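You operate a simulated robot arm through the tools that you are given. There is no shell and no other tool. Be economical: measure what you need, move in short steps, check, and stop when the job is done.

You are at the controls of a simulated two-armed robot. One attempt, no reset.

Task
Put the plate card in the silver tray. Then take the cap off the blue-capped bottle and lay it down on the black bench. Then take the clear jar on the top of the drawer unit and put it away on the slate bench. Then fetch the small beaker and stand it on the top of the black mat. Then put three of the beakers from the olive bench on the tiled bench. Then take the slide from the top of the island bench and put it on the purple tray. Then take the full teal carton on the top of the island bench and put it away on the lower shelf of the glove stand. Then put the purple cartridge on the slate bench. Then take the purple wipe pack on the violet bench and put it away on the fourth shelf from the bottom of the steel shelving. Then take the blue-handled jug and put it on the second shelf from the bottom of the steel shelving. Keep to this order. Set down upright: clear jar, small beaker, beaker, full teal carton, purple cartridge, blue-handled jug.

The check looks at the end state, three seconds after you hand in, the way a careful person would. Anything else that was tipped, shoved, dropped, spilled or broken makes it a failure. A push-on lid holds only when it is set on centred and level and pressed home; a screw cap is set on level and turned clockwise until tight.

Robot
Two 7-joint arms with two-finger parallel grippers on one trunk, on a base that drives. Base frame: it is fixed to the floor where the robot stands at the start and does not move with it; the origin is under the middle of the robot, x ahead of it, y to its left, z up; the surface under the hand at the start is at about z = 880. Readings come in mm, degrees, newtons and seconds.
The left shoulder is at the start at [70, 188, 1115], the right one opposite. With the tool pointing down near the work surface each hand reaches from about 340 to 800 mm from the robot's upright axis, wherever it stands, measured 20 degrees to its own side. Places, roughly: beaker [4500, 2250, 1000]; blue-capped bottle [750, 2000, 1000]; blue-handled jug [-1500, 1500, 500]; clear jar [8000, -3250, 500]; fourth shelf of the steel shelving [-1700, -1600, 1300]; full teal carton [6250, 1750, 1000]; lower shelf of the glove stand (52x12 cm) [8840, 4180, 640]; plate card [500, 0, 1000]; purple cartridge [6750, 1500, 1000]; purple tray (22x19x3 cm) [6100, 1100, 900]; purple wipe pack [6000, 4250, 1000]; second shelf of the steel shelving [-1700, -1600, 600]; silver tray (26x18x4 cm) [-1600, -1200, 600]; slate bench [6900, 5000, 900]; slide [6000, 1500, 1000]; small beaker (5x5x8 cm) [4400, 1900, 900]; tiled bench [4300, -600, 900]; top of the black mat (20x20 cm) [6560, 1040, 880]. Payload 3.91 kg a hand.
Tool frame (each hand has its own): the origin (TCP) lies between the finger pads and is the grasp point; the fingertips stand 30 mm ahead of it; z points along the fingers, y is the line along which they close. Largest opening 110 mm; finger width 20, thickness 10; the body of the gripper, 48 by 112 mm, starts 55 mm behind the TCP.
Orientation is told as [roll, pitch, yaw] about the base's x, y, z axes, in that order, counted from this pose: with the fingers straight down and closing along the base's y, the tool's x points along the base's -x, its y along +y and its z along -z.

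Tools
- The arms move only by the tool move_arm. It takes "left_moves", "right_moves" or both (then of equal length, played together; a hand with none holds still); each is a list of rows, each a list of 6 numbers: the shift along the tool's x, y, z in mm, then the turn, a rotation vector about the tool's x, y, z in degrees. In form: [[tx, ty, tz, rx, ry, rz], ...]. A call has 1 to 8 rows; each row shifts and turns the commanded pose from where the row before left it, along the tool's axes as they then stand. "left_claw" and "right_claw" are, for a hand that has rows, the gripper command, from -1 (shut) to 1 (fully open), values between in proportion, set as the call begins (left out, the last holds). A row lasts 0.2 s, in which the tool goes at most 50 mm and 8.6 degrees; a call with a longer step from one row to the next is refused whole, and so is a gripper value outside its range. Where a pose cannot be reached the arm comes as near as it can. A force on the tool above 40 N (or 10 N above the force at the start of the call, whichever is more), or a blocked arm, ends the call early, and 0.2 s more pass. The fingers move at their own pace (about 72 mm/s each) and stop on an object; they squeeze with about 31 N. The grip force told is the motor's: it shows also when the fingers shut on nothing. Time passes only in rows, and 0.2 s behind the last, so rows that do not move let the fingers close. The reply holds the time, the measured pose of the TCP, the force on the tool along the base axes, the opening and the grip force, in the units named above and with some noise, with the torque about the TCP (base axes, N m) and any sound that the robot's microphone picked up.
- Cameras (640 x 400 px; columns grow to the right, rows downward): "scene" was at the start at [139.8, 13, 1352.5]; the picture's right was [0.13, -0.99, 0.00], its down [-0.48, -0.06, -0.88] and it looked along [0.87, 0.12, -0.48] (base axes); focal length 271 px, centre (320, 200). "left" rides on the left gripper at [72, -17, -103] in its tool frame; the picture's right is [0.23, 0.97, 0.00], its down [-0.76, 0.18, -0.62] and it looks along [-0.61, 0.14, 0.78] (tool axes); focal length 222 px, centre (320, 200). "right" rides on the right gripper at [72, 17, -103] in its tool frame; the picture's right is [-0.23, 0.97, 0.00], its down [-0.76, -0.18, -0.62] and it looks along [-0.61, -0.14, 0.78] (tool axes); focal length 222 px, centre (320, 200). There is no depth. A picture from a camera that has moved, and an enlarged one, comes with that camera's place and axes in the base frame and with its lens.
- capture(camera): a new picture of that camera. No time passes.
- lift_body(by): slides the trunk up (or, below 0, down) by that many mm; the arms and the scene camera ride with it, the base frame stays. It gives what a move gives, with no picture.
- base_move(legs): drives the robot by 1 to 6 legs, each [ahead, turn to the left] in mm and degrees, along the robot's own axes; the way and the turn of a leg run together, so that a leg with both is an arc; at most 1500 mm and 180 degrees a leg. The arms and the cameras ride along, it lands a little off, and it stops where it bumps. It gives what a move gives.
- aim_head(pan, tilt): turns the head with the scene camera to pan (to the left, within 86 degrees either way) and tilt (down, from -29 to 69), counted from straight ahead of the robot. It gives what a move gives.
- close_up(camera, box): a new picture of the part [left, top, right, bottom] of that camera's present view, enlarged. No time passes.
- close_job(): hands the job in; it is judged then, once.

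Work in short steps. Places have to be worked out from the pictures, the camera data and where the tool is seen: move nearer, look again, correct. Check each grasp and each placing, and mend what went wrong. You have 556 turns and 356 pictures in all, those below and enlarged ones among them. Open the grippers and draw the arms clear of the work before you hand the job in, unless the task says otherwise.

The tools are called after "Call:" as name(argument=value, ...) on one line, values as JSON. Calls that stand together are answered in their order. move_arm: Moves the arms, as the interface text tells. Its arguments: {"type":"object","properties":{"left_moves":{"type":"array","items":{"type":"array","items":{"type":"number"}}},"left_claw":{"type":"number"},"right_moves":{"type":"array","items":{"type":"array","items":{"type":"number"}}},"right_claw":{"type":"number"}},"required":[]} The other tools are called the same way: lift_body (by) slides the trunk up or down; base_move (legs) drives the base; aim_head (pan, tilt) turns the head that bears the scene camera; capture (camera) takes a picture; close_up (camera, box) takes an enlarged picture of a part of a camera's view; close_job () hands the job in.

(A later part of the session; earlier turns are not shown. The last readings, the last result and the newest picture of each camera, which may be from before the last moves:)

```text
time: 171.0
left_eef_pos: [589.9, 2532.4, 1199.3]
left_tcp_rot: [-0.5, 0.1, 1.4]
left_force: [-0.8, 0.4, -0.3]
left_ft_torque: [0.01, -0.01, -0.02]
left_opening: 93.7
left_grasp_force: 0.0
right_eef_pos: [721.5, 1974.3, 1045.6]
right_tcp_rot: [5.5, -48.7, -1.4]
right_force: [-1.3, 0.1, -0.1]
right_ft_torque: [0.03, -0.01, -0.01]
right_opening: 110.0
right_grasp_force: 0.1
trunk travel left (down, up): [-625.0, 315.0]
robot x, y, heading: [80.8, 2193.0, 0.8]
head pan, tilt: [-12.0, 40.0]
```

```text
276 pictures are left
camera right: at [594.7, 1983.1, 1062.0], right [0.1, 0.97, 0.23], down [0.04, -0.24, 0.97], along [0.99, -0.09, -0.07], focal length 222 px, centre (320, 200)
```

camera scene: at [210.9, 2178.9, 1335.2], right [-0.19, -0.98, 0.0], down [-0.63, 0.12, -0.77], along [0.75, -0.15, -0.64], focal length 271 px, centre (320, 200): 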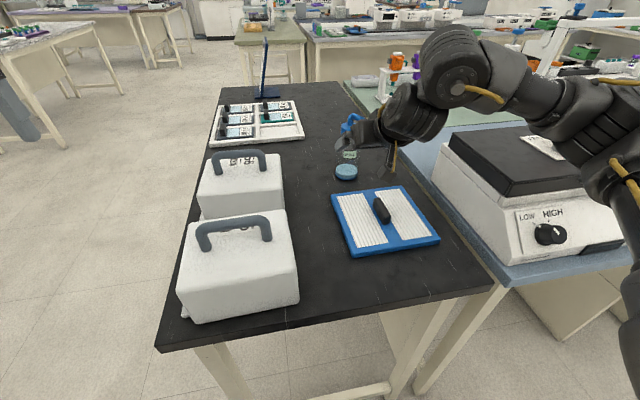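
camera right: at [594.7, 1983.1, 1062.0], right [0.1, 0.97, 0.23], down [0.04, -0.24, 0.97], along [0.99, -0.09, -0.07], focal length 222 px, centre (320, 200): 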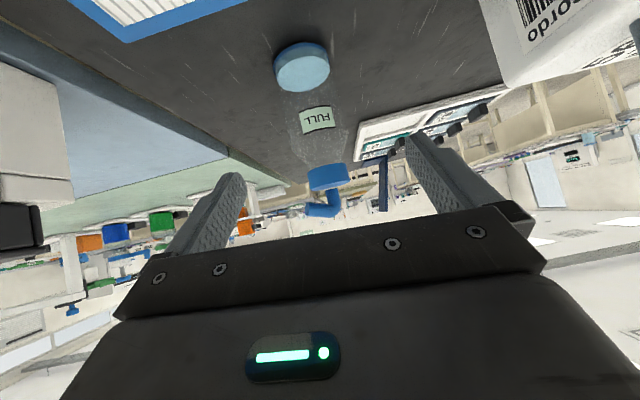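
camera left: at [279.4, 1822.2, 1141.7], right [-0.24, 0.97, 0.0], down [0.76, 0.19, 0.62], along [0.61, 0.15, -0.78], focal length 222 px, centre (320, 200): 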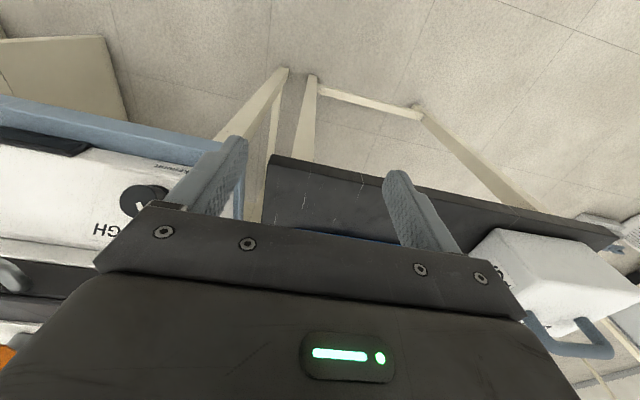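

The elbow is sagging toward the hotplate again. I'll raise the trunk 150 mm so the elbow stays well above, then re-descend with the hand.

Call:
lift_body(by=150)

Call:
move_arm(right_moves=[[30, 0, 26, 0, 0, 0], [30, 0, 26, 0, 0, 0], [30, 0, 26, 0, 0, 0], [24, 0, 20, 0, 0, 0]])

Call:
capture(camera="scene")

Call:
capture(camera="right")

```text
time: 172.8
left_eef_pos: [591.7, 2532.8, 1347.8]
left_tcp_rot: [-0.5, 0.1, 1.4]
left_force: [-0.3, 0.0, 0.0]
left_ft_torque: [0.0, 0.0, 0.01]
left_opening: 93.2
left_grasp_force: 0.0
right_eef_pos: [722.1, 1973.3, 1195.0]
right_tcp_rot: [5.4, -48.6, -1.4]
right_force: [0.0, 0.3, -0.5]
right_ft_torque: [0.0, 0.01, -0.01]
right_opening: 110.0
right_grasp_force: 0.1
trunk travel left (down, up): [-775.0, 165.0]
robot x, y, heading: [78.8, 2191.0, 1.1]
head pan, tilt: [-12.0, 40.0]
```

```text
time: 173.8
left_eef_pos: [592.1, 2530.3, 1347.9]
left_tcp_rot: [-0.4, 0.2, 1.4]
left_force: [0.1, 0.7, -0.7]
left_ft_torque: [0.05, -0.03, 0.0]
left_opening: 93.4
left_grasp_force: 0.0
right_eef_pos: [719.6, 1980.2, 1048.2]
right_tcp_rot: [5.5, -48.5, -1.5]
right_force: [1.1, 1.1, -0.1]
right_ft_torque: [0.0, 0.0, 0.0]
right_opening: 109.8
right_grasp_force: 0.1
trunk travel left (down, up): [-775.0, 165.0]
robot x, y, heading: [79.5, 2195.1, 1.2]
head pan, tilt: [-12.0, 40.0]
```

```text
275 pictures are left
camera scene: at [212.0, 2177.2, 1485.1], right [-0.19, -0.98, 0.0], down [-0.63, 0.12, -0.77], along [0.75, -0.14, -0.64], focal length 271 px, centre (320, 200)
```

scene: 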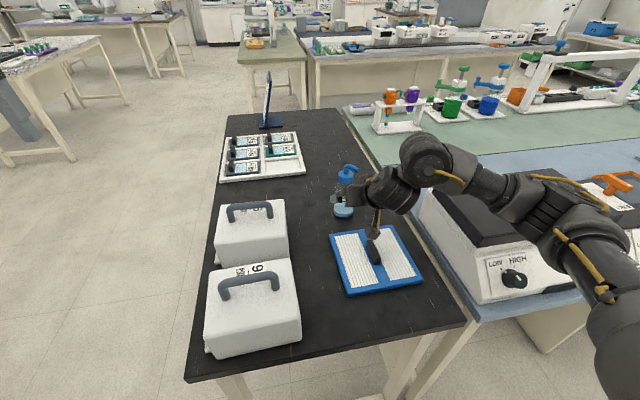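

```text
274 pictures are left
camera right: at [593.9, 1989.7, 1063.8], right [0.1, 0.97, 0.23], down [0.04, -0.24, 0.97], along [0.99, -0.09, -0.07], focal length 222 px, centre (320, 200)
```

right: 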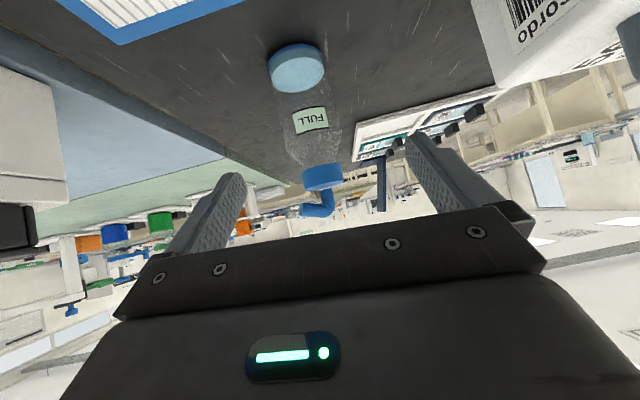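

The elbow height follows the hand's yaw, so I'll raise a bit and yaw the hand about 25° to the right (its natural line from the robot). That lifts the elbow away from the hotplate.

Call:
move_arm(right_moves=[[-30, 0, -26, 0, 0, 0], [-30, 15, -26, 0, 0, 0], [0, 15, 0, 7, -0.5, 4.6], [0, 15, 0, 7, -0.5, 4.6], [0, 15, 0, 7, -0.5, 4.6], [0, 0, 0, 0, 0, 0]])

Call:
capture(camera="scene")

Call:
capture(camera="right")

```text
time: 175.2
left_eef_pos: [590.1, 2531.5, 1348.7]
left_tcp_rot: [-0.5, 0.0, 1.4]
left_force: [0.3, -0.2, 0.7]
left_ft_torque: [-0.01, -0.01, 0.05]
left_opening: 93.5
left_grasp_force: 0.0
right_eef_pos: [808.2, 2012.2, 1120.8]
right_tcp_rot: [0.4, -49.5, -22.4]
right_force: [0.0, -0.9, -0.1]
right_ft_torque: [-0.01, -0.01, -0.02]
right_opening: 109.9
right_grasp_force: 0.1
right hand out of reach, approached as far as the arm can: row 3, 4, 5
trunk travel left (down, up): [-775.0, 165.0]
robot x, y, heading: [78.3, 2190.7, 1.0]
head pan, tilt: [-12.0, 40.0]
```

```text
273 pictures are left
camera scene: at [210.3, 2178.0, 1485.2], right [-0.19, -0.98, 0.0], down [-0.63, 0.12, -0.77], along [0.75, -0.15, -0.64], focal length 271 px, centre (320, 200)
```

scene: 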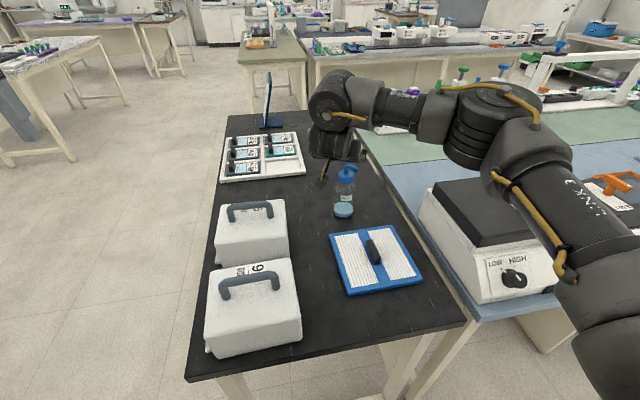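

```text
272 pictures are left
camera right: at [697.2, 2073.9, 1133.4], right [0.5, 0.85, 0.18], down [-0.05, -0.18, 0.98], along [0.86, -0.5, -0.05], focal length 222 px, centre (320, 200)
```

right: 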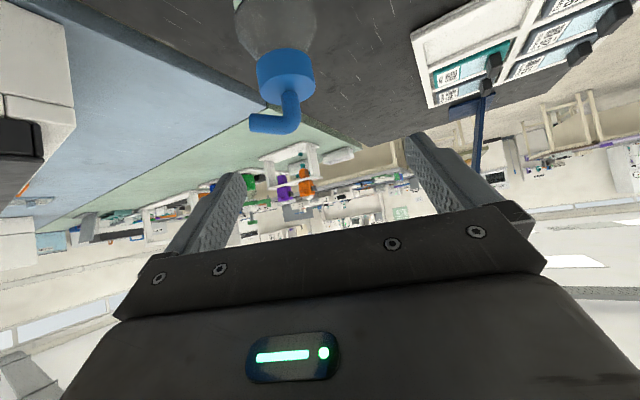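

The elbow is high now, but the hand is too near its shoulder. I'll back the base 90 mm and then set the standoff.

Call:
base_move(legs=[[-90, 0]])

```text
time: 176.3
left_eef_pos: [511.4, 2530.0, 1345.9]
left_tcp_rot: [-0.4, 0.5, 1.4]
left_force: [0.7, 0.9, -0.1]
left_ft_torque: [0.03, 0.02, -0.01]
left_opening: 93.6
left_grasp_force: 0.0
right_eef_pos: [725.3, 2010.6, 1113.9]
right_tcp_rot: [0.0, -49.0, -22.2]
right_force: [1.1, -0.2, 0.4]
right_ft_torque: [-0.02, 0.02, -0.02]
right_opening: 109.9
right_grasp_force: 0.0
trunk travel left (down, up): [-775.0, 165.0]
robot x, y, heading: [-8.5, 2188.4, 1.0]
head pan, tilt: [-12.0, 40.0]
```

Now to the standoff 130 mm before the grip point along the tool axis.

Call:
move_arm(right_moves=[[17, 5.7, 26.5, 0, 0, 0], [17, 5.7, 26.5, 0, 0, 0], [17, 5.7, 26.5, 0, 0, 0], [0, 0, 0, 0, 0, 0]])

Call:
capture(camera="scene")

Call:
capture(camera="right")

```text
time: 177.3
left_eef_pos: [502.0, 2529.0, 1349.7]
left_tcp_rot: [-0.3, 0.1, 1.5]
left_force: [0.3, 1.0, -0.4]
left_ft_torque: [-0.02, 0.0, -0.01]
left_opening: 93.5
left_grasp_force: 0.0
right_eef_pos: [749.9, 2016.5, 1030.4]
right_tcp_rot: [0.3, -49.4, -22.4]
right_force: [-0.3, -0.9, 0.4]
right_ft_torque: [-0.02, 0.01, 0.02]
right_opening: 110.1
right_grasp_force: 0.3
trunk travel left (down, up): [-775.0, 165.0]
robot x, y, heading: [-13.4, 2188.5, 1.1]
head pan, tilt: [-12.0, 40.0]
```

```text
271 pictures are left
camera scene: at [121.5, 2176.5, 1485.1], right [-0.19, -0.98, 0.0], down [-0.63, 0.12, -0.77], along [0.75, -0.15, -0.64], focal length 271 px, centre (320, 200)
```

scene: 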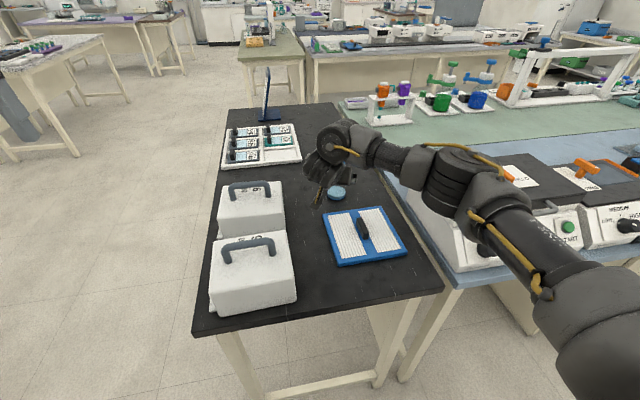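

```text
270 pictures are left
camera right: at [639.2, 2079.2, 1043.4], right [0.5, 0.85, 0.18], down [-0.05, -0.18, 0.98], along [0.86, -0.5, -0.05], focal length 222 px, centre (320, 200)
```

right: 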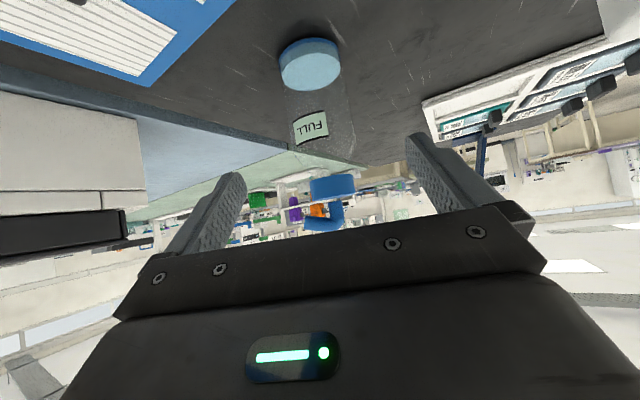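

The bottle at [855,1974] lies right on the tool axis. I'll advance 100 mm, check, then finish.

Call:
move_arm(right_moves=[[0, 0, 30, 0, 0, 0], [0, 0, 30, 0, 0, 0], [0, 0, 25, 0, 0, 0], [0, 0, 15, 0, 0, 0], [0, 0, 0, 0, 0, 0]])

Call:
capture(camera="scene")

Call:
capture(camera="right")

```text
time: 178.5
left_eef_pos: [501.6, 2528.1, 1349.6]
left_tcp_rot: [-0.3, 0.2, 1.5]
left_force: [0.0, -0.2, 0.2]
left_ft_torque: [0.0, -0.01, 0.01]
left_opening: 93.7
left_grasp_force: 0.1
right_eef_pos: [820.3, 1989.2, 965.0]
right_tcp_rot: [0.3, -49.4, -22.4]
right_force: [0.0, -0.1, -0.3]
right_ft_torque: [0.02, 0.0, -0.04]
right_opening: 109.9
right_grasp_force: 0.0
trunk travel left (down, up): [-775.0, 165.0]
robot x, y, heading: [-10.9, 2194.5, 1.0]
head pan, tilt: [-12.0, 40.0]
```

```text
269 pictures are left
camera scene: at [121.7, 2176.3, 1485.1], right [-0.19, -0.98, 0.0], down [-0.63, 0.12, -0.77], along [0.75, -0.15, -0.64], focal length 271 px, centre (320, 200)
```

scene: 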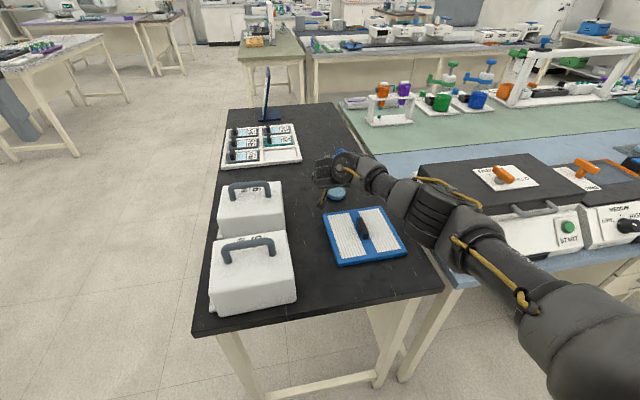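

```text
268 pictures are left
camera right: at [709.1, 2051.0, 978.7], right [0.5, 0.85, 0.18], down [-0.05, -0.18, 0.98], along [0.86, -0.5, -0.05], focal length 222 px, centre (320, 200)
```

right: 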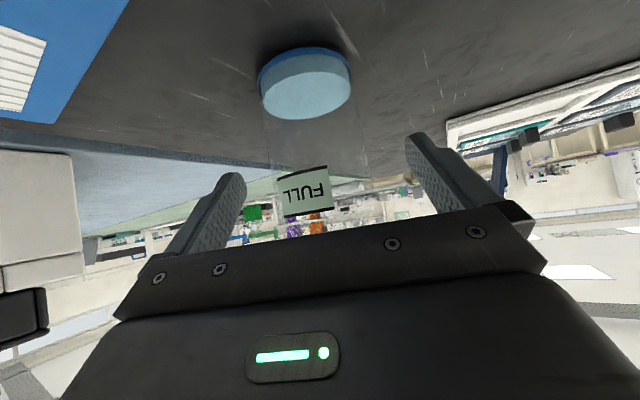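

The fingers straddle the bottle, with a slight 5 mm lateral offset. I'll correct, advance the last 36 mm and close.

Call:
move_arm(right_moves=[[0, -5, 12, 0, 0, 0], [0, 0, 14, 0, 0, 0], [0, 0, 10, 0, 0, 0], [0, 0, 0, 0, 0, 0]])

Call:
capture(camera="right")

```text
time: 179.5
left_eef_pos: [499.7, 2529.8, 1349.6]
left_tcp_rot: [-0.5, 0.1, 1.4]
left_force: [-0.2, -0.5, 0.8]
left_ft_torque: [0.05, 0.0, 0.02]
left_opening: 93.5
left_grasp_force: 0.1
right_eef_pos: [843.1, 1973.6, 941.4]
right_tcp_rot: [0.4, -49.4, -22.5]
right_force: [-0.1, 0.1, 0.1]
right_ft_torque: [0.0, 0.0, -0.02]
right_opening: 109.9
right_grasp_force: 0.1
trunk travel left (down, up): [-775.0, 165.0]
robot x, y, heading: [-11.8, 2188.9, 0.8]
head pan, tilt: [-12.0, 40.0]
```

```text
267 pictures are left
camera right: at [733.1, 2035.3, 954.3], right [0.5, 0.85, 0.18], down [-0.05, -0.18, 0.98], along [0.86, -0.5, -0.05], focal length 222 px, centre (320, 200)
```

right: 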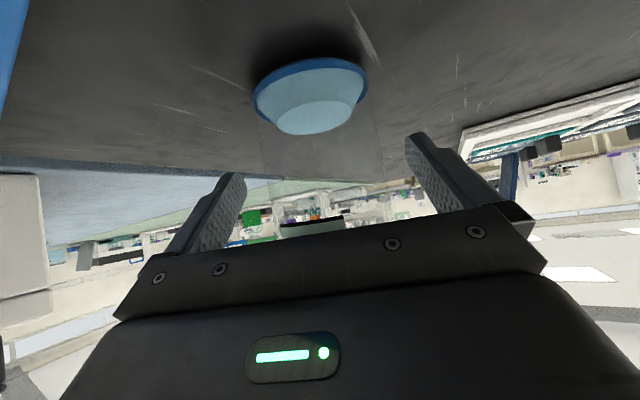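

Close on the bottle body.

Call:
move_arm(right_moves=[[0, 0, 0, 0, 0, 0], [0, 0, 0, 0, 0, 0], [0, 0, 0, 0, 0, 0], [0, 0, 0, 0, 0, 0]], right_claw=-1)

Call:
close_up(camera="scene", box=[250, 110, 430, 260])

```text
time: 180.5
left_eef_pos: [500.3, 2529.1, 1350.0]
left_tcp_rot: [-0.3, 0.1, 1.5]
left_force: [-0.3, 0.5, 0.4]
left_ft_torque: [0.02, 0.02, 0.01]
left_opening: 93.7
left_grasp_force: 0.1
right_eef_pos: [843.1, 1973.6, 940.8]
right_tcp_rot: [0.3, -49.5, -22.4]
right_force: [-0.1, -0.1, 0.6]
right_ft_torque: [0.01, 0.0, 0.03]
right_opening: 66.3
right_grasp_force: 31.2
trunk travel left (down, up): [-775.0, 165.0]
robot x, y, heading: [-12.4, 2190.7, 1.1]
head pan, tilt: [-12.0, 40.0]
```

```text
2.67 times, centred on (340, 185) of scene
camera zoom: at [121.8, 2176.4, 1485.1], right [-0.19, -0.98, 0.0], down [-0.63, 0.12, -0.77], along [0.75, -0.15, -0.64], focal length 722 px, centre (267, 240)
```

zoom: 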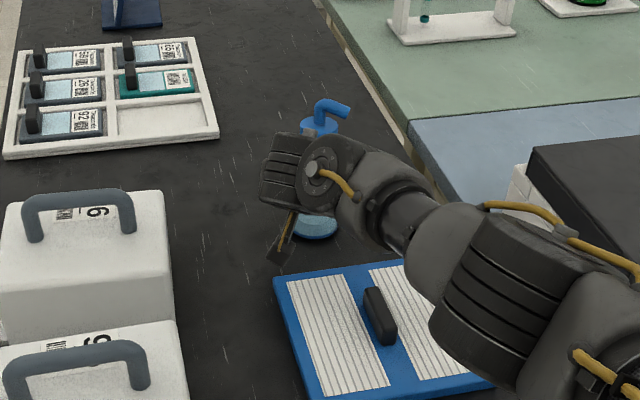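

Gripped at 66 mm. I'll lift the bottle vertically in small steps.

Call:
move_arm(right_moves=[[-11, 0, -10, 0, 0, 0], [-19, 0, -16, 0, 0, 0], [-30, 0, -26, 0, 0, 0], [-30, 0, -26, 0, 0, 0], [-15, 0, -13, 0, 0, 0], [0, 0, 0, 0, 0, 0]])

Call:
capture(camera="scene")

```text
time: 181.9
left_eef_pos: [499.9, 2529.5, 1348.6]
left_tcp_rot: [-0.3, 0.0, 1.4]
left_force: [0.0, -0.5, 0.5]
left_ft_torque: [0.0, 0.03, -0.02]
left_opening: 93.3
left_grasp_force: 0.0
right_eef_pos: [842.2, 1971.6, 1080.5]
right_tcp_rot: [0.4, -49.4, -22.4]
right_force: [0.4, 0.5, 0.2]
right_ft_torque: [0.02, 0.03, -0.02]
right_opening: 66.9
right_grasp_force: 31.4
trunk travel left (down, up): [-775.0, 165.0]
robot x, y, heading: [-10.8, 2185.6, 0.8]
head pan, tilt: [-12.0, 40.0]
```

```text
265 pictures are left
camera scene: at [122.1, 2176.1, 1485.0], right [-0.19, -0.98, 0.0], down [-0.63, 0.12, -0.77], along [0.75, -0.15, -0.64], focal length 271 px, centre (320, 200)
```

scene: 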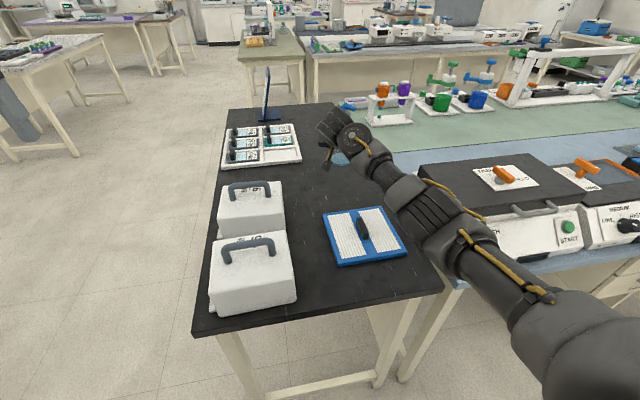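

The bottle is held and lifted. I'll back into the aisle with it.

Call:
base_move(legs=[[-450, 0]])

Call:
capture(camera="right")

```text
time: 184.6
left_eef_pos: [46.7, 2520.8, 1348.4]
left_tcp_rot: [-0.4, 0.1, 1.5]
left_force: [-0.3, 0.5, -0.9]
left_ft_torque: [-0.01, -0.01, 0.01]
left_opening: 93.3
left_grasp_force: 0.0
right_eef_pos: [387.3, 1965.2, 1079.8]
right_tcp_rot: [0.3, -49.4, -22.3]
right_force: [0.0, 1.5, -0.6]
right_ft_torque: [0.02, 0.03, -0.01]
right_opening: 66.5
right_grasp_force: 31.5
trunk travel left (down, up): [-775.0, 165.0]
robot x, y, heading: [-468.1, 2182.4, 1.2]
head pan, tilt: [-12.0, 40.0]
```

```text
264 pictures are left
camera right: at [277.0, 2025.8, 1093.0], right [0.5, 0.85, 0.18], down [-0.05, -0.18, 0.98], along [0.86, -0.5, -0.05], focal length 222 px, centre (320, 200)
```

right: 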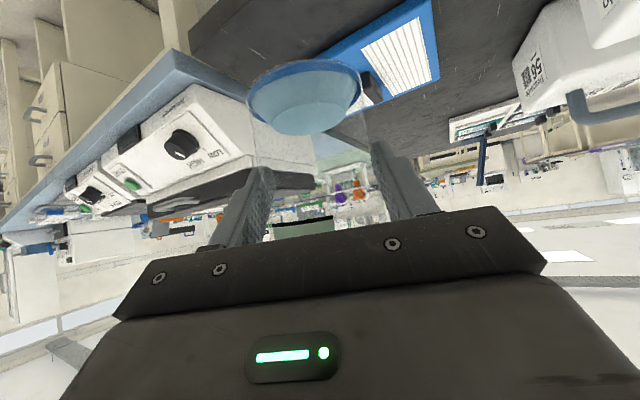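

Now I bring the bottle to the front centre so the left hand can reach the cap.

Call:
move_arm(right_moves=[[19.7, 29.7, -22.7, 0, 0, 0], [19.7, 29.7, -22.7, 0, 0, 0], [19.7, 29.7, -22.7, 0, 0, 0], [19.7, 29.7, -22.7, 0, 0, 0], [19.7, 29.7, -22.7, 0, 0, 0], [19.7, 29.7, -22.7, 0, 0, 0]])

Call:
capture(camera="scene")

```text
time: 186.0
left_eef_pos: [45.4, 2524.6, 1349.2]
left_tcp_rot: [-0.4, 0.0, 1.5]
left_force: [0.7, -1.2, -0.2]
left_ft_torque: [-0.06, -0.02, 0.0]
left_opening: 93.6
left_grasp_force: 0.1
right_eef_pos: [284.8, 2199.2, 1083.5]
right_tcp_rot: [0.3, -49.5, -22.4]
right_force: [0.3, -0.4, -2.4]
right_ft_torque: [0.02, 0.01, -0.02]
right_opening: 66.6
right_grasp_force: 31.2
trunk travel left (down, up): [-775.0, 165.0]
robot x, y, heading: [-468.8, 2183.7, 1.0]
head pan, tilt: [-12.0, 40.0]
```

```text
263 pictures are left
camera scene: at [-333.9, 2170.0, 1485.2], right [-0.19, -0.98, 0.0], down [-0.63, 0.12, -0.77], along [0.75, -0.15, -0.64], focal length 271 px, centre (320, 200)
```

scene: 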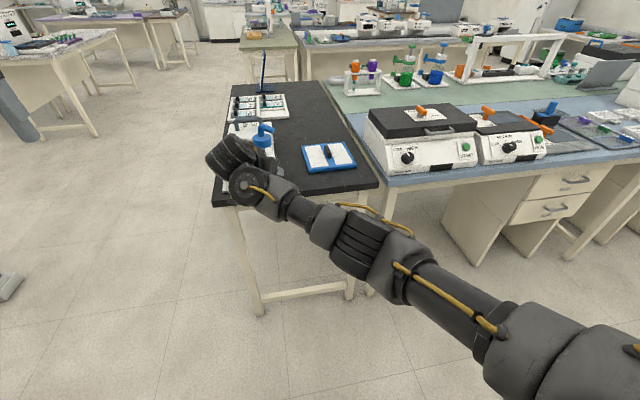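

The cap is at ≈[293,2194,1168]. I'll bring the bottle a bit closer, lower and left so the left hand reaches it well, and start turning the left hand to yaw -90.

Call:
move_arm(right_moves=[[37.6, 3.5, -2.6, 0, 0, 0], [37.6, 3.5, -2.6, 0, 0, 0], [37.6, 3.5, -2.6, 0, 0, 0], [0, 0, 0, 0, 0, 0], [0, 0, 0, 0, 0, 0], [0, 0, 0, 0, 0, 0], [0, 0, 0, 0, 0, 0], [0, 0, 0, 0, 0, 0]], left_moves=[[0, 0, 0, 0, 0, 8.5], [0, 0, 0, 0, 0, 8.5], [0, 0, 0, 0, 0, 8.5], [0, 0, 0, 0, 0, 8.5], [0, 0, 0, 0, 0, 8.5], [0, 0, 0, 0, 0, 8.5], [0, 0, 0, 0, 0, 8.5], [0, 0, 0, 0, 0, 8.5]])

Call:
aim_head(pan=5, tilt=40)

Call:
capture(camera="scene")

```text
time: 187.8
left_eef_pos: [46.5, 2521.1, 1350.7]
left_tcp_rot: [-0.3, -0.4, -66.7]
left_force: [-0.5, 0.3, 0.3]
left_ft_torque: [-0.02, 0.02, -0.01]
left_opening: 93.5
left_grasp_force: 0.1
right_eef_pos: [215.8, 2236.5, 1002.7]
right_tcp_rot: [0.3, -49.4, -22.3]
right_force: [-0.7, 0.8, -1.4]
right_ft_torque: [0.0, 0.02, 0.01]
right_opening: 66.5
right_grasp_force: 30.6
trunk travel left (down, up): [-775.0, 165.0]
robot x, y, heading: [-470.1, 2179.8, 1.1]
head pan, tilt: [-12.0, 40.0]
```

```text
time: 188.6
left_eef_pos: [47.9, 2521.5, 1350.3]
left_tcp_rot: [-0.2, -0.4, -66.5]
left_force: [0.5, -0.4, 0.3]
left_ft_torque: [0.02, 0.02, 0.01]
left_opening: 93.5
left_grasp_force: 0.0
right_eef_pos: [215.6, 2235.6, 1003.4]
right_tcp_rot: [0.3, -49.4, -22.4]
right_force: [-0.8, 0.5, -1.3]
right_ft_torque: [0.0, 0.02, -0.01]
right_opening: 66.2
right_grasp_force: 31.1
trunk travel left (down, up): [-775.0, 165.0]
robot x, y, heading: [-465.2, 2185.0, 1.0]
head pan, tilt: [5.0, 40.0]
```

```text
262 pictures are left
camera scene: at [-331.9, 2192.9, 1485.0], right [0.11, -0.99, 0.0], down [-0.64, -0.07, -0.77], along [0.76, 0.08, -0.64], focal length 271 px, centre (320, 200)
```

scene: 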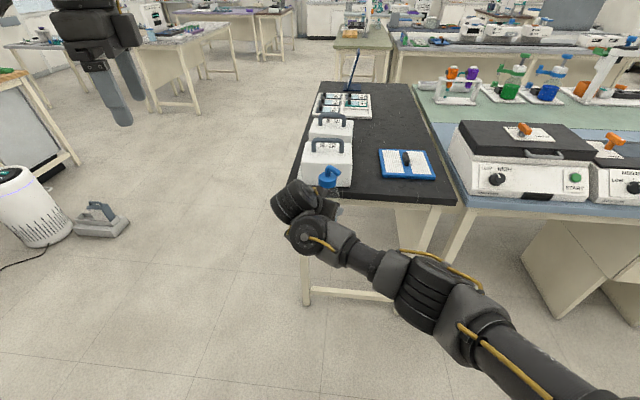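

Call:
close_up(camera="scene", box=[270, 150, 370, 250])

```text
4.00 times, centred on (320, 200) of scene
camera zoom: at [-331.9, 2192.9, 1485.0], right [0.11, -0.99, 0.0], down [-0.64, -0.07, -0.77], along [0.76, 0.08, -0.64], focal length 1084 px, centre (320, 200)
```

zoom: 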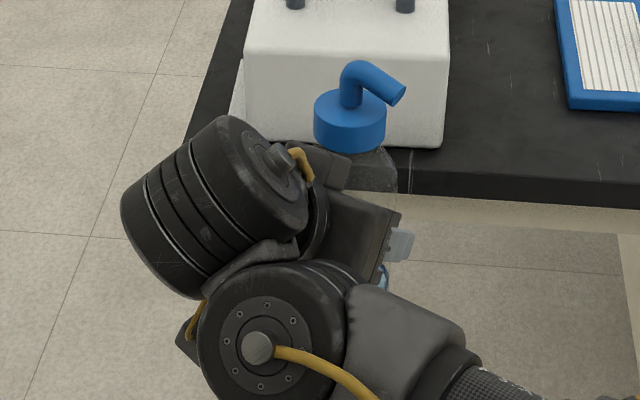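

The cap top centre is at [223,2233,1097]. I'll finish the left yaw and move the left hand above it.

Call:
move_arm(left_moves=[[0, 0, 0, 0, 0, 8], [0, 0, 0, 0, 0, 8], [0, 0, 0, 0, 0, 7.5]], left_claw=0.5)

Call:
move_arm(left_moves=[[-41, 25, 10, 0, 0, 0], [-41, 25, 10, 0, 0, 0], [-41, 25, 10, 0, 0, 0], [-41, 25, 10, 0, 0, 0], [-41, 25, 10, 0, 0, 0], [-41, 25, 10, 0, 0, 0], [-41, 25, 10, 0, 0, 0]])

Call:
capture(camera="left")

Call:
capture(camera="scene")

```text
time: 189.4
left_eef_pos: [46.4, 2522.0, 1348.4]
left_tcp_rot: [-0.1, -0.4, -90.1]
left_force: [-0.2, 0.1, 0.2]
left_ft_torque: [0.03, 0.01, -0.02]
left_opening: 82.6
left_grasp_force: 0.1
right_eef_pos: [216.2, 2236.5, 1002.3]
right_tcp_rot: [0.3, -49.4, -22.4]
right_force: [0.3, -0.3, -1.0]
right_ft_torque: [0.01, 0.02, -0.01]
right_opening: 66.5
right_grasp_force: 31.3
trunk travel left (down, up): [-775.0, 165.0]
robot x, y, heading: [-468.3, 2182.7, 1.2]
head pan, tilt: [5.0, 40.0]
```

```text
time: 191.0
left_eef_pos: [147.2, 2229.9, 1276.6]
left_tcp_rot: [-0.1, -0.4, -89.9]
left_force: [-0.8, -0.1, -0.2]
left_ft_torque: [0.08, -0.01, 0.03]
left_opening: 82.7
left_grasp_force: 0.1
left hand out of reach, approached as far as the arm can: row 4, 5, 6, 7
right_eef_pos: [216.4, 2234.1, 1002.2]
right_tcp_rot: [0.5, -49.3, -22.5]
right_force: [-0.4, 0.3, -1.4]
right_ft_torque: [0.01, -0.01, 0.04]
right_opening: 66.4
right_grasp_force: 31.4
trunk travel left (down, up): [-775.0, 165.0]
robot x, y, heading: [-469.1, 2182.9, 1.0]
head pan, tilt: [5.0, 40.0]
```

```text
260 pictures are left
camera left: at [129.8, 2302.5, 1379.5], right [0.97, 0.23, 0.0], down [0.18, -0.76, 0.63], along [0.14, -0.61, -0.78], focal length 222 px, centre (320, 200)
```

left: 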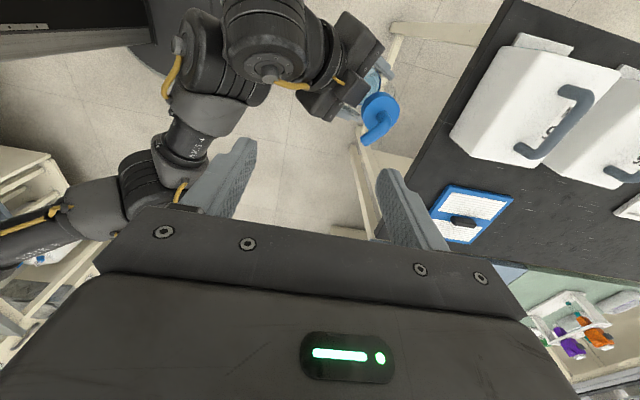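

```text
259 pictures are left
camera scene: at [-331.4, 2189.2, 1485.0], right [0.11, -0.99, 0.0], down [-0.64, -0.07, -0.77], along [0.76, 0.08, -0.64], focal length 271 px, centre (320, 200)
```

scene: 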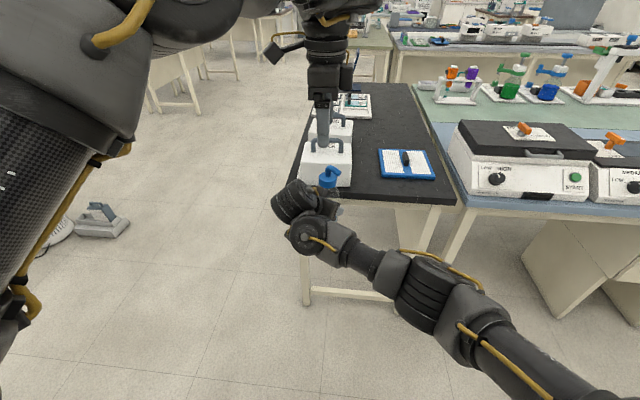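

The left hand reaches only x≈147 at this height. I'll bring the bottle 60 mm nearer with the right hand.

Call:
move_arm(right_moves=[[18.2, -11.3, -21, 0, 0, 0], [18.2, -11.3, -21, 0, 0, 0], [0, 0, 0, 0, 0, 0]])

Call:
capture(camera="left")

```text
time: 191.8
left_eef_pos: [147.7, 2233.8, 1275.8]
left_tcp_rot: [-0.1, -0.7, -90.0]
left_force: [-0.5, 0.5, 0.4]
left_ft_torque: [-0.03, -0.01, -0.05]
left_opening: 82.4
left_grasp_force: 0.0
right_eef_pos: [156.5, 2236.7, 999.2]
right_tcp_rot: [0.2, -49.4, -22.3]
right_force: [0.1, 0.4, -0.8]
right_ft_torque: [0.02, 0.0, 0.0]
right_opening: 66.5
right_grasp_force: 31.2
trunk travel left (down, up): [-775.0, 165.0]
robot x, y, heading: [-466.1, 2184.4, 1.3]
head pan, tilt: [5.0, 40.0]
```

```text
258 pictures are left
camera left: at [129.6, 2307.4, 1379.2], right [0.97, 0.23, 0.0], down [0.18, -0.75, 0.63], along [0.14, -0.62, -0.78], focal length 222 px, centre (320, 200)
```

left: 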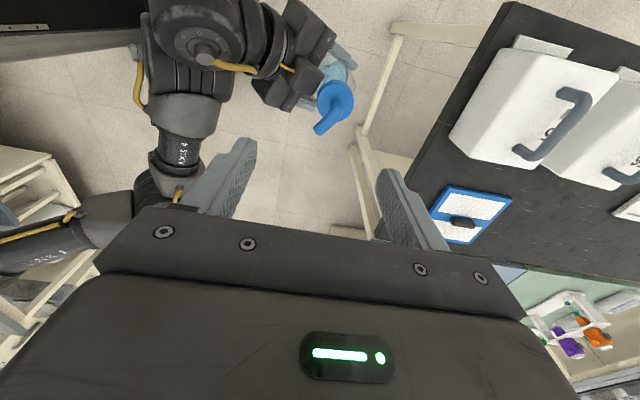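

The cap is at [165,2236,1090], just under the hand. I'll shift 17 mm and descend most of the way.

Call:
move_arm(left_moves=[[1.5, 8.5, 25, 0, 0, 0], [1.5, 8.5, 30, 0, 0, 0], [0, 0, 35, 0, 0, 0], [0, 0, 30, 0, 0, 0], [0, 0, 0, 0, 0, 0]])

Call:
capture(camera="left")

Call:
capture(camera="scene")

```text
time: 193.0
left_eef_pos: [163.9, 2236.0, 1155.9]
left_tcp_rot: [0.0, -0.4, -89.9]
left_force: [0.2, 0.0, 0.2]
left_ft_torque: [-0.03, 0.0, 0.02]
left_opening: 82.4
left_grasp_force: 0.0
right_eef_pos: [155.6, 2235.9, 999.3]
right_tcp_rot: [0.4, -49.4, -22.4]
right_force: [-0.2, 0.3, -0.4]
right_ft_torque: [0.02, -0.01, -0.01]
right_opening: 66.2
right_grasp_force: 31.1
trunk travel left (down, up): [-775.0, 165.0]
robot x, y, heading: [-469.3, 2178.0, 1.2]
head pan, tilt: [5.0, 40.0]
```

```text
257 pictures are left
camera left: at [146.0, 2309.3, 1259.2], right [0.97, 0.23, 0.0], down [0.18, -0.76, 0.63], along [0.14, -0.61, -0.78], focal length 222 px, centre (320, 200)
```

left: 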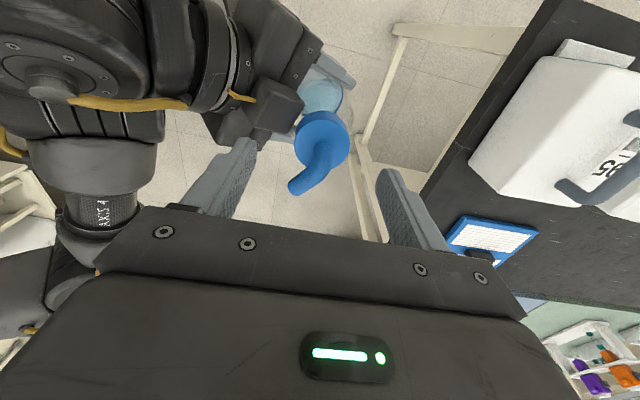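

```text
256 pictures are left
camera scene: at [-332.5, 2192.5, 1485.1], right [0.11, -0.99, 0.0], down [-0.64, -0.07, -0.77], along [0.76, 0.08, -0.64], focal length 271 px, centre (320, 200)
```

scene: 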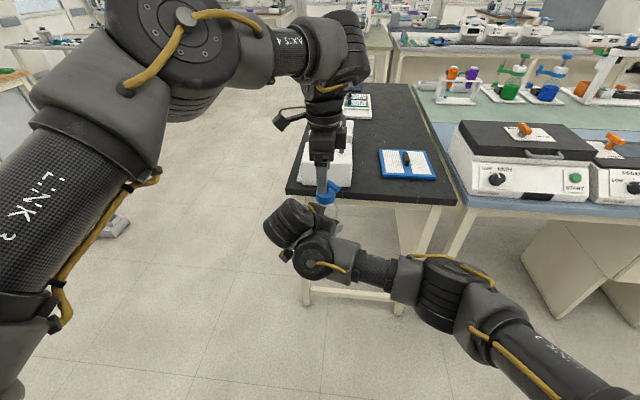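

The cap centre is ≈[163.5,2240]. I'll make a small correction and descend the last 52 mm; the tips will stay above the right gripper.

Call:
move_arm(left_moves=[[4, 0, 20, 0, 0, 0], [0, 0, 18, 0, 0, 0], [0, 0, 14, 0, 0, 0], [0, 0, 0, 0, 0, 0]])

Call:
capture(camera="left")

Call:
close_up(camera="scene", box=[260, 130, 380, 280])

```text
time: 193.7
left_eef_pos: [162.7, 2238.2, 1120.1]
left_tcp_rot: [0.2, -0.7, -89.9]
left_force: [-2.2, -0.5, 4.3]
left_ft_torque: [0.04, 0.3, 0.04]
left_opening: 83.9
left_grasp_force: 1.6
right_eef_pos: [153.7, 2233.2, 992.9]
right_tcp_rot: [-0.8, -49.1, -21.8]
right_force: [3.0, 0.3, -5.2]
right_ft_torque: [-0.13, 0.16, -0.05]
right_opening: 66.4
right_grasp_force: 30.3
trunk travel left (down, up): [-775.0, 165.0]
robot x, y, heading: [-466.2, 2179.4, 1.4]
head pan, tilt: [5.0, 40.0]
stopped in row 3 (left hand): the force on the tool passed its limit at 52 N (the readings are from after the stop); the commanded pose is now the measured one
```

```text
255 pictures are left
camera left: at [146.3, 2311.7, 1222.0], right [0.97, 0.23, 0.0], down [0.18, -0.75, 0.63], along [0.15, -0.62, -0.77], focal length 222 px, centre (320, 200)
```

left: 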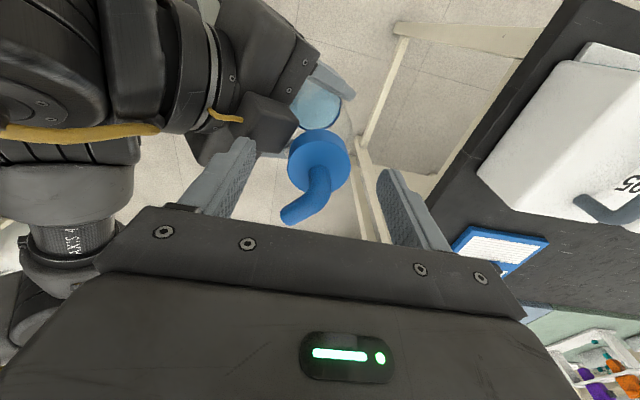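

```text
2.67 times, centred on (320, 205) of scene
camera zoom: at [-332.1, 2192.2, 1485.1], right [0.11, -0.99, 0.0], down [-0.64, -0.07, -0.77], along [0.76, 0.08, -0.64], focal length 722 px, centre (320, 187)
```

zoom: 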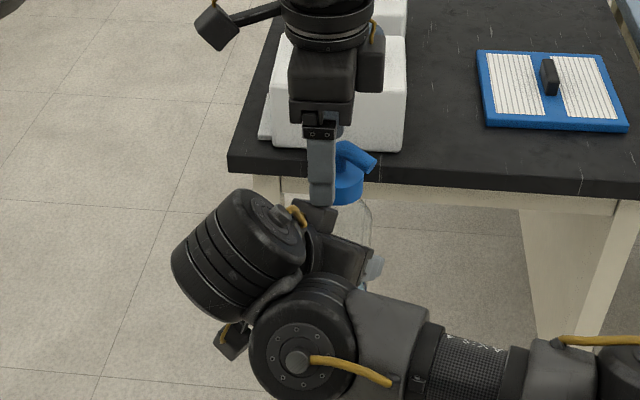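

The front finger touched the right gripper's top. I'll lift, narrow the opening to ~58 mm and rotate the axis so it clears both the spout and the right gripper.

Call:
move_arm(left_moves=[[0, 0, -15, 0, 0, 0], [0, 0, -15, 0, 0, 0], [0, 0, 0, 0, 0, -8], [0, 0, 0, 0, 0, -8], [0, 0, 0, 0, 0, -6], [0, 0, 0, 0, 0, 0]], left_claw=0.06)

Call:
capture(camera="left")

```text
time: 195.1
left_eef_pos: [163.6, 2239.0, 1148.5]
left_tcp_rot: [-0.1, -0.8, -67.8]
left_force: [-0.5, -0.9, 0.5]
left_ft_torque: [-0.04, 0.03, 0.0]
left_opening: 58.4
left_grasp_force: 0.0
right_eef_pos: [155.1, 2232.6, 993.3]
right_tcp_rot: [-0.8, -49.1, -21.8]
right_force: [-0.5, 0.3, -1.1]
right_ft_torque: [-0.02, -0.01, 0.02]
right_opening: 66.3
right_grasp_force: 31.1
trunk travel left (down, up): [-775.0, 165.0]
robot x, y, heading: [-469.4, 2178.8, 1.1]
head pan, tilt: [5.0, 40.0]
```

```text
253 pictures are left
camera left: at [120.7, 2300.7, 1251.8], right [0.82, 0.58, 0.0], down [0.45, -0.63, 0.63], along [0.36, -0.52, -0.77], focal length 222 px, centre (320, 200)
```

left: 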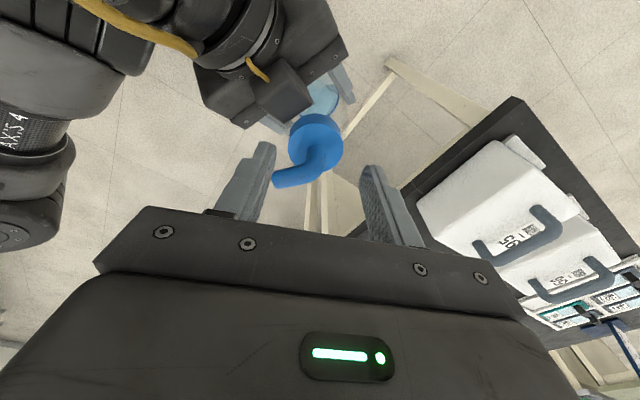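

Clear of the spout now. I'll descend again with the small correction.

Call:
move_arm(left_moves=[[-3.5, -1, 18, 0, 0, 0], [0, 0, 15, 0, 0, 0], [0, 0, 8, 0, 0, 0], [0, 0, 6, 0, 0, 0], [0, 0, 0, 0, 0, 0]])

Call:
capture(camera="left")

Call:
close_up(camera="scene", box=[260, 130, 380, 280])

```text
time: 196.3
left_eef_pos: [166.3, 2234.6, 1103.3]
left_tcp_rot: [-0.1, -0.9, -67.9]
left_force: [0.6, -2.9, 18.1]
left_ft_torque: [-0.23, 0.69, 0.16]
left_opening: 58.3
left_grasp_force: 0.2
right_eef_pos: [155.3, 2232.0, 991.4]
right_tcp_rot: [-0.8, -49.0, -21.5]
right_force: [-0.8, 3.7, -19.0]
right_ft_torque: [-0.19, -0.62, -0.1]
right_opening: 66.6
right_grasp_force: 31.1
trunk travel left (down, up): [-775.0, 165.0]
robot x, y, heading: [-465.1, 2183.1, 1.2]
head pan, tilt: [5.0, 40.0]
```

```text
252 pictures are left
camera left: at [122.0, 2297.0, 1204.9], right [0.82, 0.58, 0.0], down [0.45, -0.63, 0.63], along [0.36, -0.52, -0.77], focal length 222 px, centre (320, 200)
```

left: 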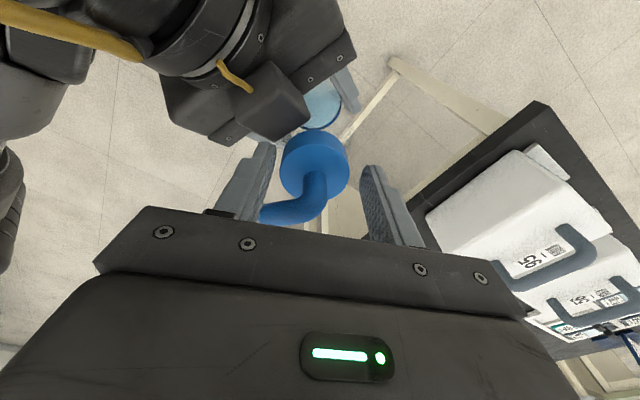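

```text
2.67 times, centred on (320, 205) of scene
camera zoom: at [-332.0, 2192.9, 1485.1], right [0.11, -0.99, 0.0], down [-0.64, -0.07, -0.77], along [0.76, 0.08, -0.64], focal length 722 px, centre (320, 187)
```

zoom: 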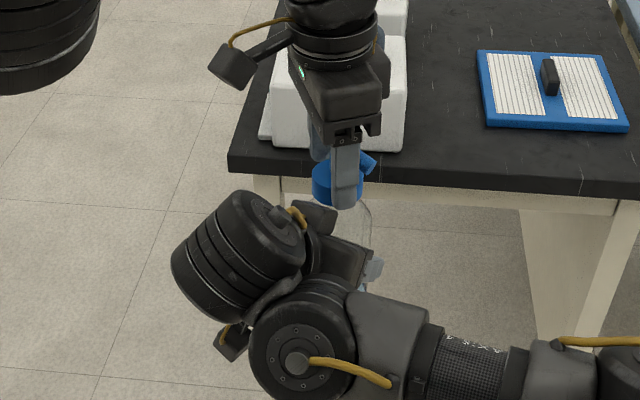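

The tips are at about the cap's lower edge. I'll lift 3 mm to relieve the contact and close on the cap.

Call:
move_arm(left_moves=[[0, 0, -3, 0, 0, 0], [0, 0, 0, 0, 0, 0], [0, 0, 0, 0, 0, 0], [0, 0, 0, 0, 0, 0]], left_claw=-1)

Call:
capture(camera="left")

```text
time: 197.3
left_eef_pos: [165.2, 2234.7, 1104.3]
left_tcp_rot: [-0.2, -0.9, -68.0]
left_force: [-13.4, -14.4, -0.6]
left_ft_torque: [-0.84, 0.57, -0.09]
left_opening: 46.3
left_grasp_force: 30.7
right_eef_pos: [155.2, 2233.8, 994.1]
right_tcp_rot: [-0.6, -49.2, -21.8]
right_force: [13.4, 13.4, 0.0]
right_ft_torque: [-0.63, 0.87, 0.21]
right_opening: 66.5
right_grasp_force: 30.7
trunk travel left (down, up): [-775.0, 165.0]
robot x, y, heading: [-465.0, 2180.9, 1.0]
head pan, tilt: [5.0, 40.0]
```

```text
250 pictures are left
camera left: at [122.0, 2296.8, 1206.4], right [0.82, 0.58, -0.01], down [0.45, -0.63, 0.63], along [0.36, -0.52, -0.77], focal length 222 px, centre (320, 200)
```

left: 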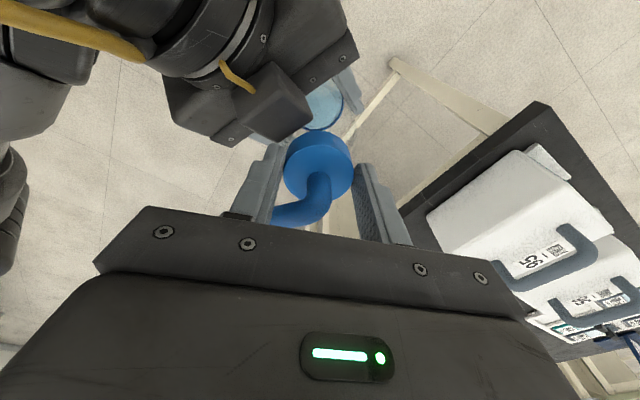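

Gripped at 46 mm. I'll relieve the side load and begin turning counter-clockwise.

Call:
move_arm(left_moves=[[-1.5, -3, 0, 0, 0, 0], [0, 0, 0, 0, 0, -6], [0, 0, -0.1, 0, 0, -8], [0, 0, -0.1, 0, 0, -8], [0, 0, -0.1, 0, 0, -8]])

Call:
capture(camera="left")

```text
time: 198.5
left_eef_pos: [163.0, 2233.4, 1105.5]
left_tcp_rot: [-0.4, -0.5, -37.7]
left_force: [-4.1, 1.5, -13.1]
left_ft_torque: [0.4, 0.4, -0.04]
left_opening: 45.9
left_grasp_force: 30.7
right_eef_pos: [155.5, 2232.0, 993.7]
right_tcp_rot: [-0.5, -49.1, -22.0]
right_force: [3.2, -1.2, 12.6]
right_ft_torque: [-0.25, -0.07, 0.02]
right_opening: 66.5
right_grasp_force: 31.2
trunk travel left (down, up): [-775.0, 165.0]
robot x, y, heading: [-465.5, 2179.8, 0.9]
head pan, tilt: [5.0, 40.0]
```

```text
249 pictures are left
camera left: at [95.1, 2264.9, 1208.1], right [0.42, 0.91, -0.01], down [0.71, -0.32, 0.63], along [0.57, -0.27, -0.78], focal length 222 px, centre (320, 200)
```

left: 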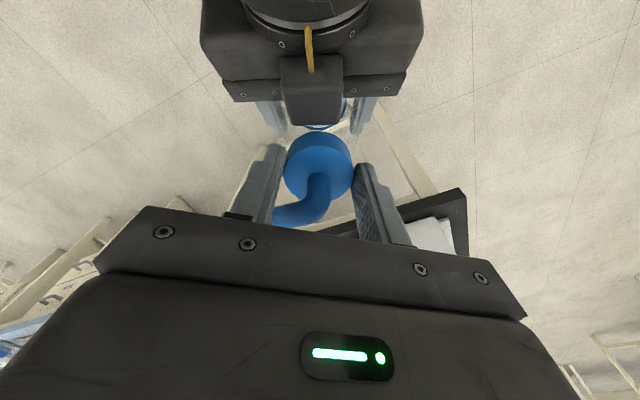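

The cap turns with the hand while the bottle stays. I'll continue turning.

Call:
move_arm(left_moves=[[0, 0, 0, 0, 0, -8], [0, 0, 0, 0, 0, -8], [0, 0, 0, 0, 0, -8], [0, 0, 0, 0, 0, -8], [0, 0, 0, 0, 0, -8], [0, 0, 0, 0, 0, -8], [0, 0, 0, 0, 0, -8], [0, 0, 0, 0, 0, -8]])

Call:
capture(camera="left")

Call:
close_up(camera="scene", box=[260, 130, 380, 280])

```text
time: 200.3
left_eef_pos: [162.7, 2231.7, 1104.9]
left_tcp_rot: [-1.1, 0.2, 26.2]
left_force: [-1.7, -7.0, -1.6]
left_ft_torque: [0.02, 0.21, -0.06]
left_opening: 46.0
left_grasp_force: 31.0
right_eef_pos: [155.3, 2233.2, 991.9]
right_tcp_rot: [-0.8, -49.1, -21.8]
right_force: [1.8, 7.1, -1.6]
right_ft_torque: [-0.83, 0.01, 0.12]
right_opening: 66.7
right_grasp_force: 30.9
trunk travel left (down, up): [-775.0, 165.0]
robot x, y, heading: [-464.7, 2182.4, 1.0]
head pan, tilt: [5.0, 40.0]
```

```text
248 pictures are left
camera left: at [104.6, 2186.3, 1209.5], right [-0.63, 0.77, -0.01], down [0.6, 0.51, 0.62], along [0.49, 0.38, -0.78], focal length 222 px, centre (320, 200)
```

left: 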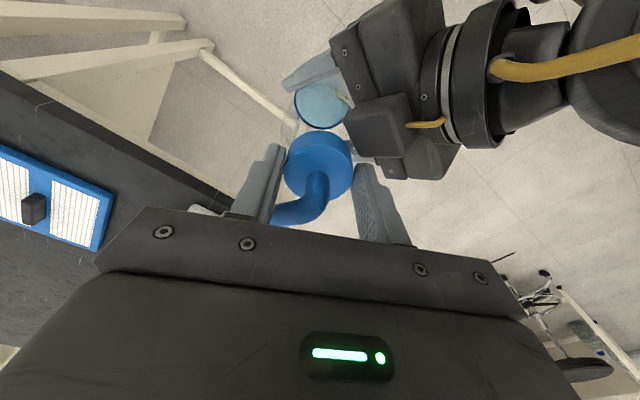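

```text
2.67 times, centred on (320, 205) of scene
camera zoom: at [-331.9, 2193.0, 1485.0], right [0.11, -0.99, 0.0], down [-0.64, -0.07, -0.77], along [0.76, 0.08, -0.64], focal length 722 px, centre (320, 187)
```

zoom: 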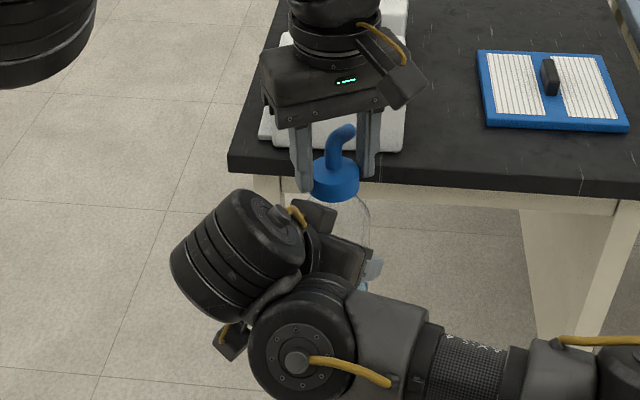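

About 94° so far; I continue.

Call:
move_arm(left_moves=[[0, 1, 0, 0, 0, -8], [0, 1, 0, 0, 0, -8], [0, 0, 0, 0, 0, -8], [0, 0, 0, 0, 0, -8], [0, 0, 0, 0, 0, -8], [0, 0, 0, 0, 0, -8], [0, 0, 0, 0, 0, -8], [0, 0, 0, 0, 0, -8]])

Call:
move_arm(left_moves=[[0, 0, -2, 0, 0, 0], [0, 0, -3, 0, 0, 0], [0, 0, 0, 0, 0, 0]])

Call:
close_up(camera="scene", box=[260, 130, 380, 280])

```text
time: 202.1
left_eef_pos: [186.1, 2226.0, 1121.3]
left_tcp_rot: [-0.8, 0.6, 45.7]
left_force: [-13.4, -5.9, -7.7]
left_ft_torque: [0.24, 1.24, -0.13]
left_opening: 32.8
left_grasp_force: 31.3
left hand out of reach, approached as far as the arm can: row 1, 2, 3, 4, 5, 6, 7, 8
right_eef_pos: [156.1, 2233.8, 993.8]
right_tcp_rot: [-0.7, -49.1, -21.7]
right_force: [13.5, 6.3, 6.1]
right_ft_torque: [-1.09, 0.26, 0.4]
right_opening: 67.1
right_grasp_force: 30.9
trunk travel left (down, up): [-775.0, 165.0]
robot x, y, heading: [-465.4, 2182.4, 1.2]
head pan, tilt: [5.0, 40.0]
```

```text
time: 202.9
left_eef_pos: [187.1, 2227.7, 1127.5]
left_tcp_rot: [-0.9, 0.5, 45.6]
left_force: [0.7, -6.5, -10.1]
left_ft_torque: [0.5, 0.12, -0.21]
left_opening: 14.3
left_grasp_force: 31.1
right_eef_pos: [155.8, 2232.7, 993.6]
right_tcp_rot: [-0.8, -49.1, -21.6]
right_force: [0.2, 5.9, 9.5]
right_ft_torque: [-1.4, -0.5, 0.38]
right_opening: 68.0
right_grasp_force: 30.6
trunk travel left (down, up): [-775.0, 165.0]
robot x, y, heading: [-467.8, 2180.0, 1.1]
head pan, tilt: [5.0, 40.0]
```

```text
2.67 times, centred on (320, 205) of scene
camera zoom: at [-331.7, 2192.8, 1485.0], right [0.11, -0.99, 0.0], down [-0.64, -0.07, -0.77], along [0.76, 0.08, -0.64], focal length 722 px, centre (320, 187)
```

zoom: 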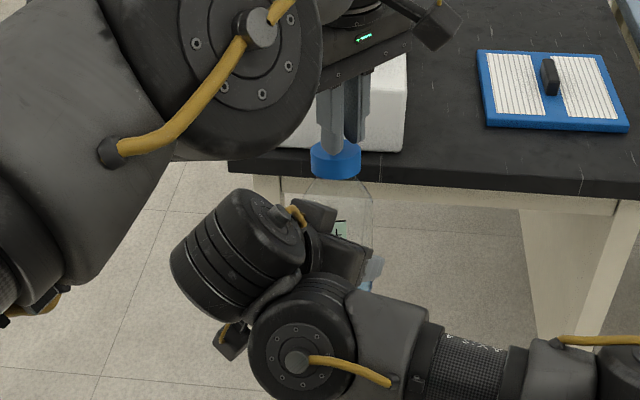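

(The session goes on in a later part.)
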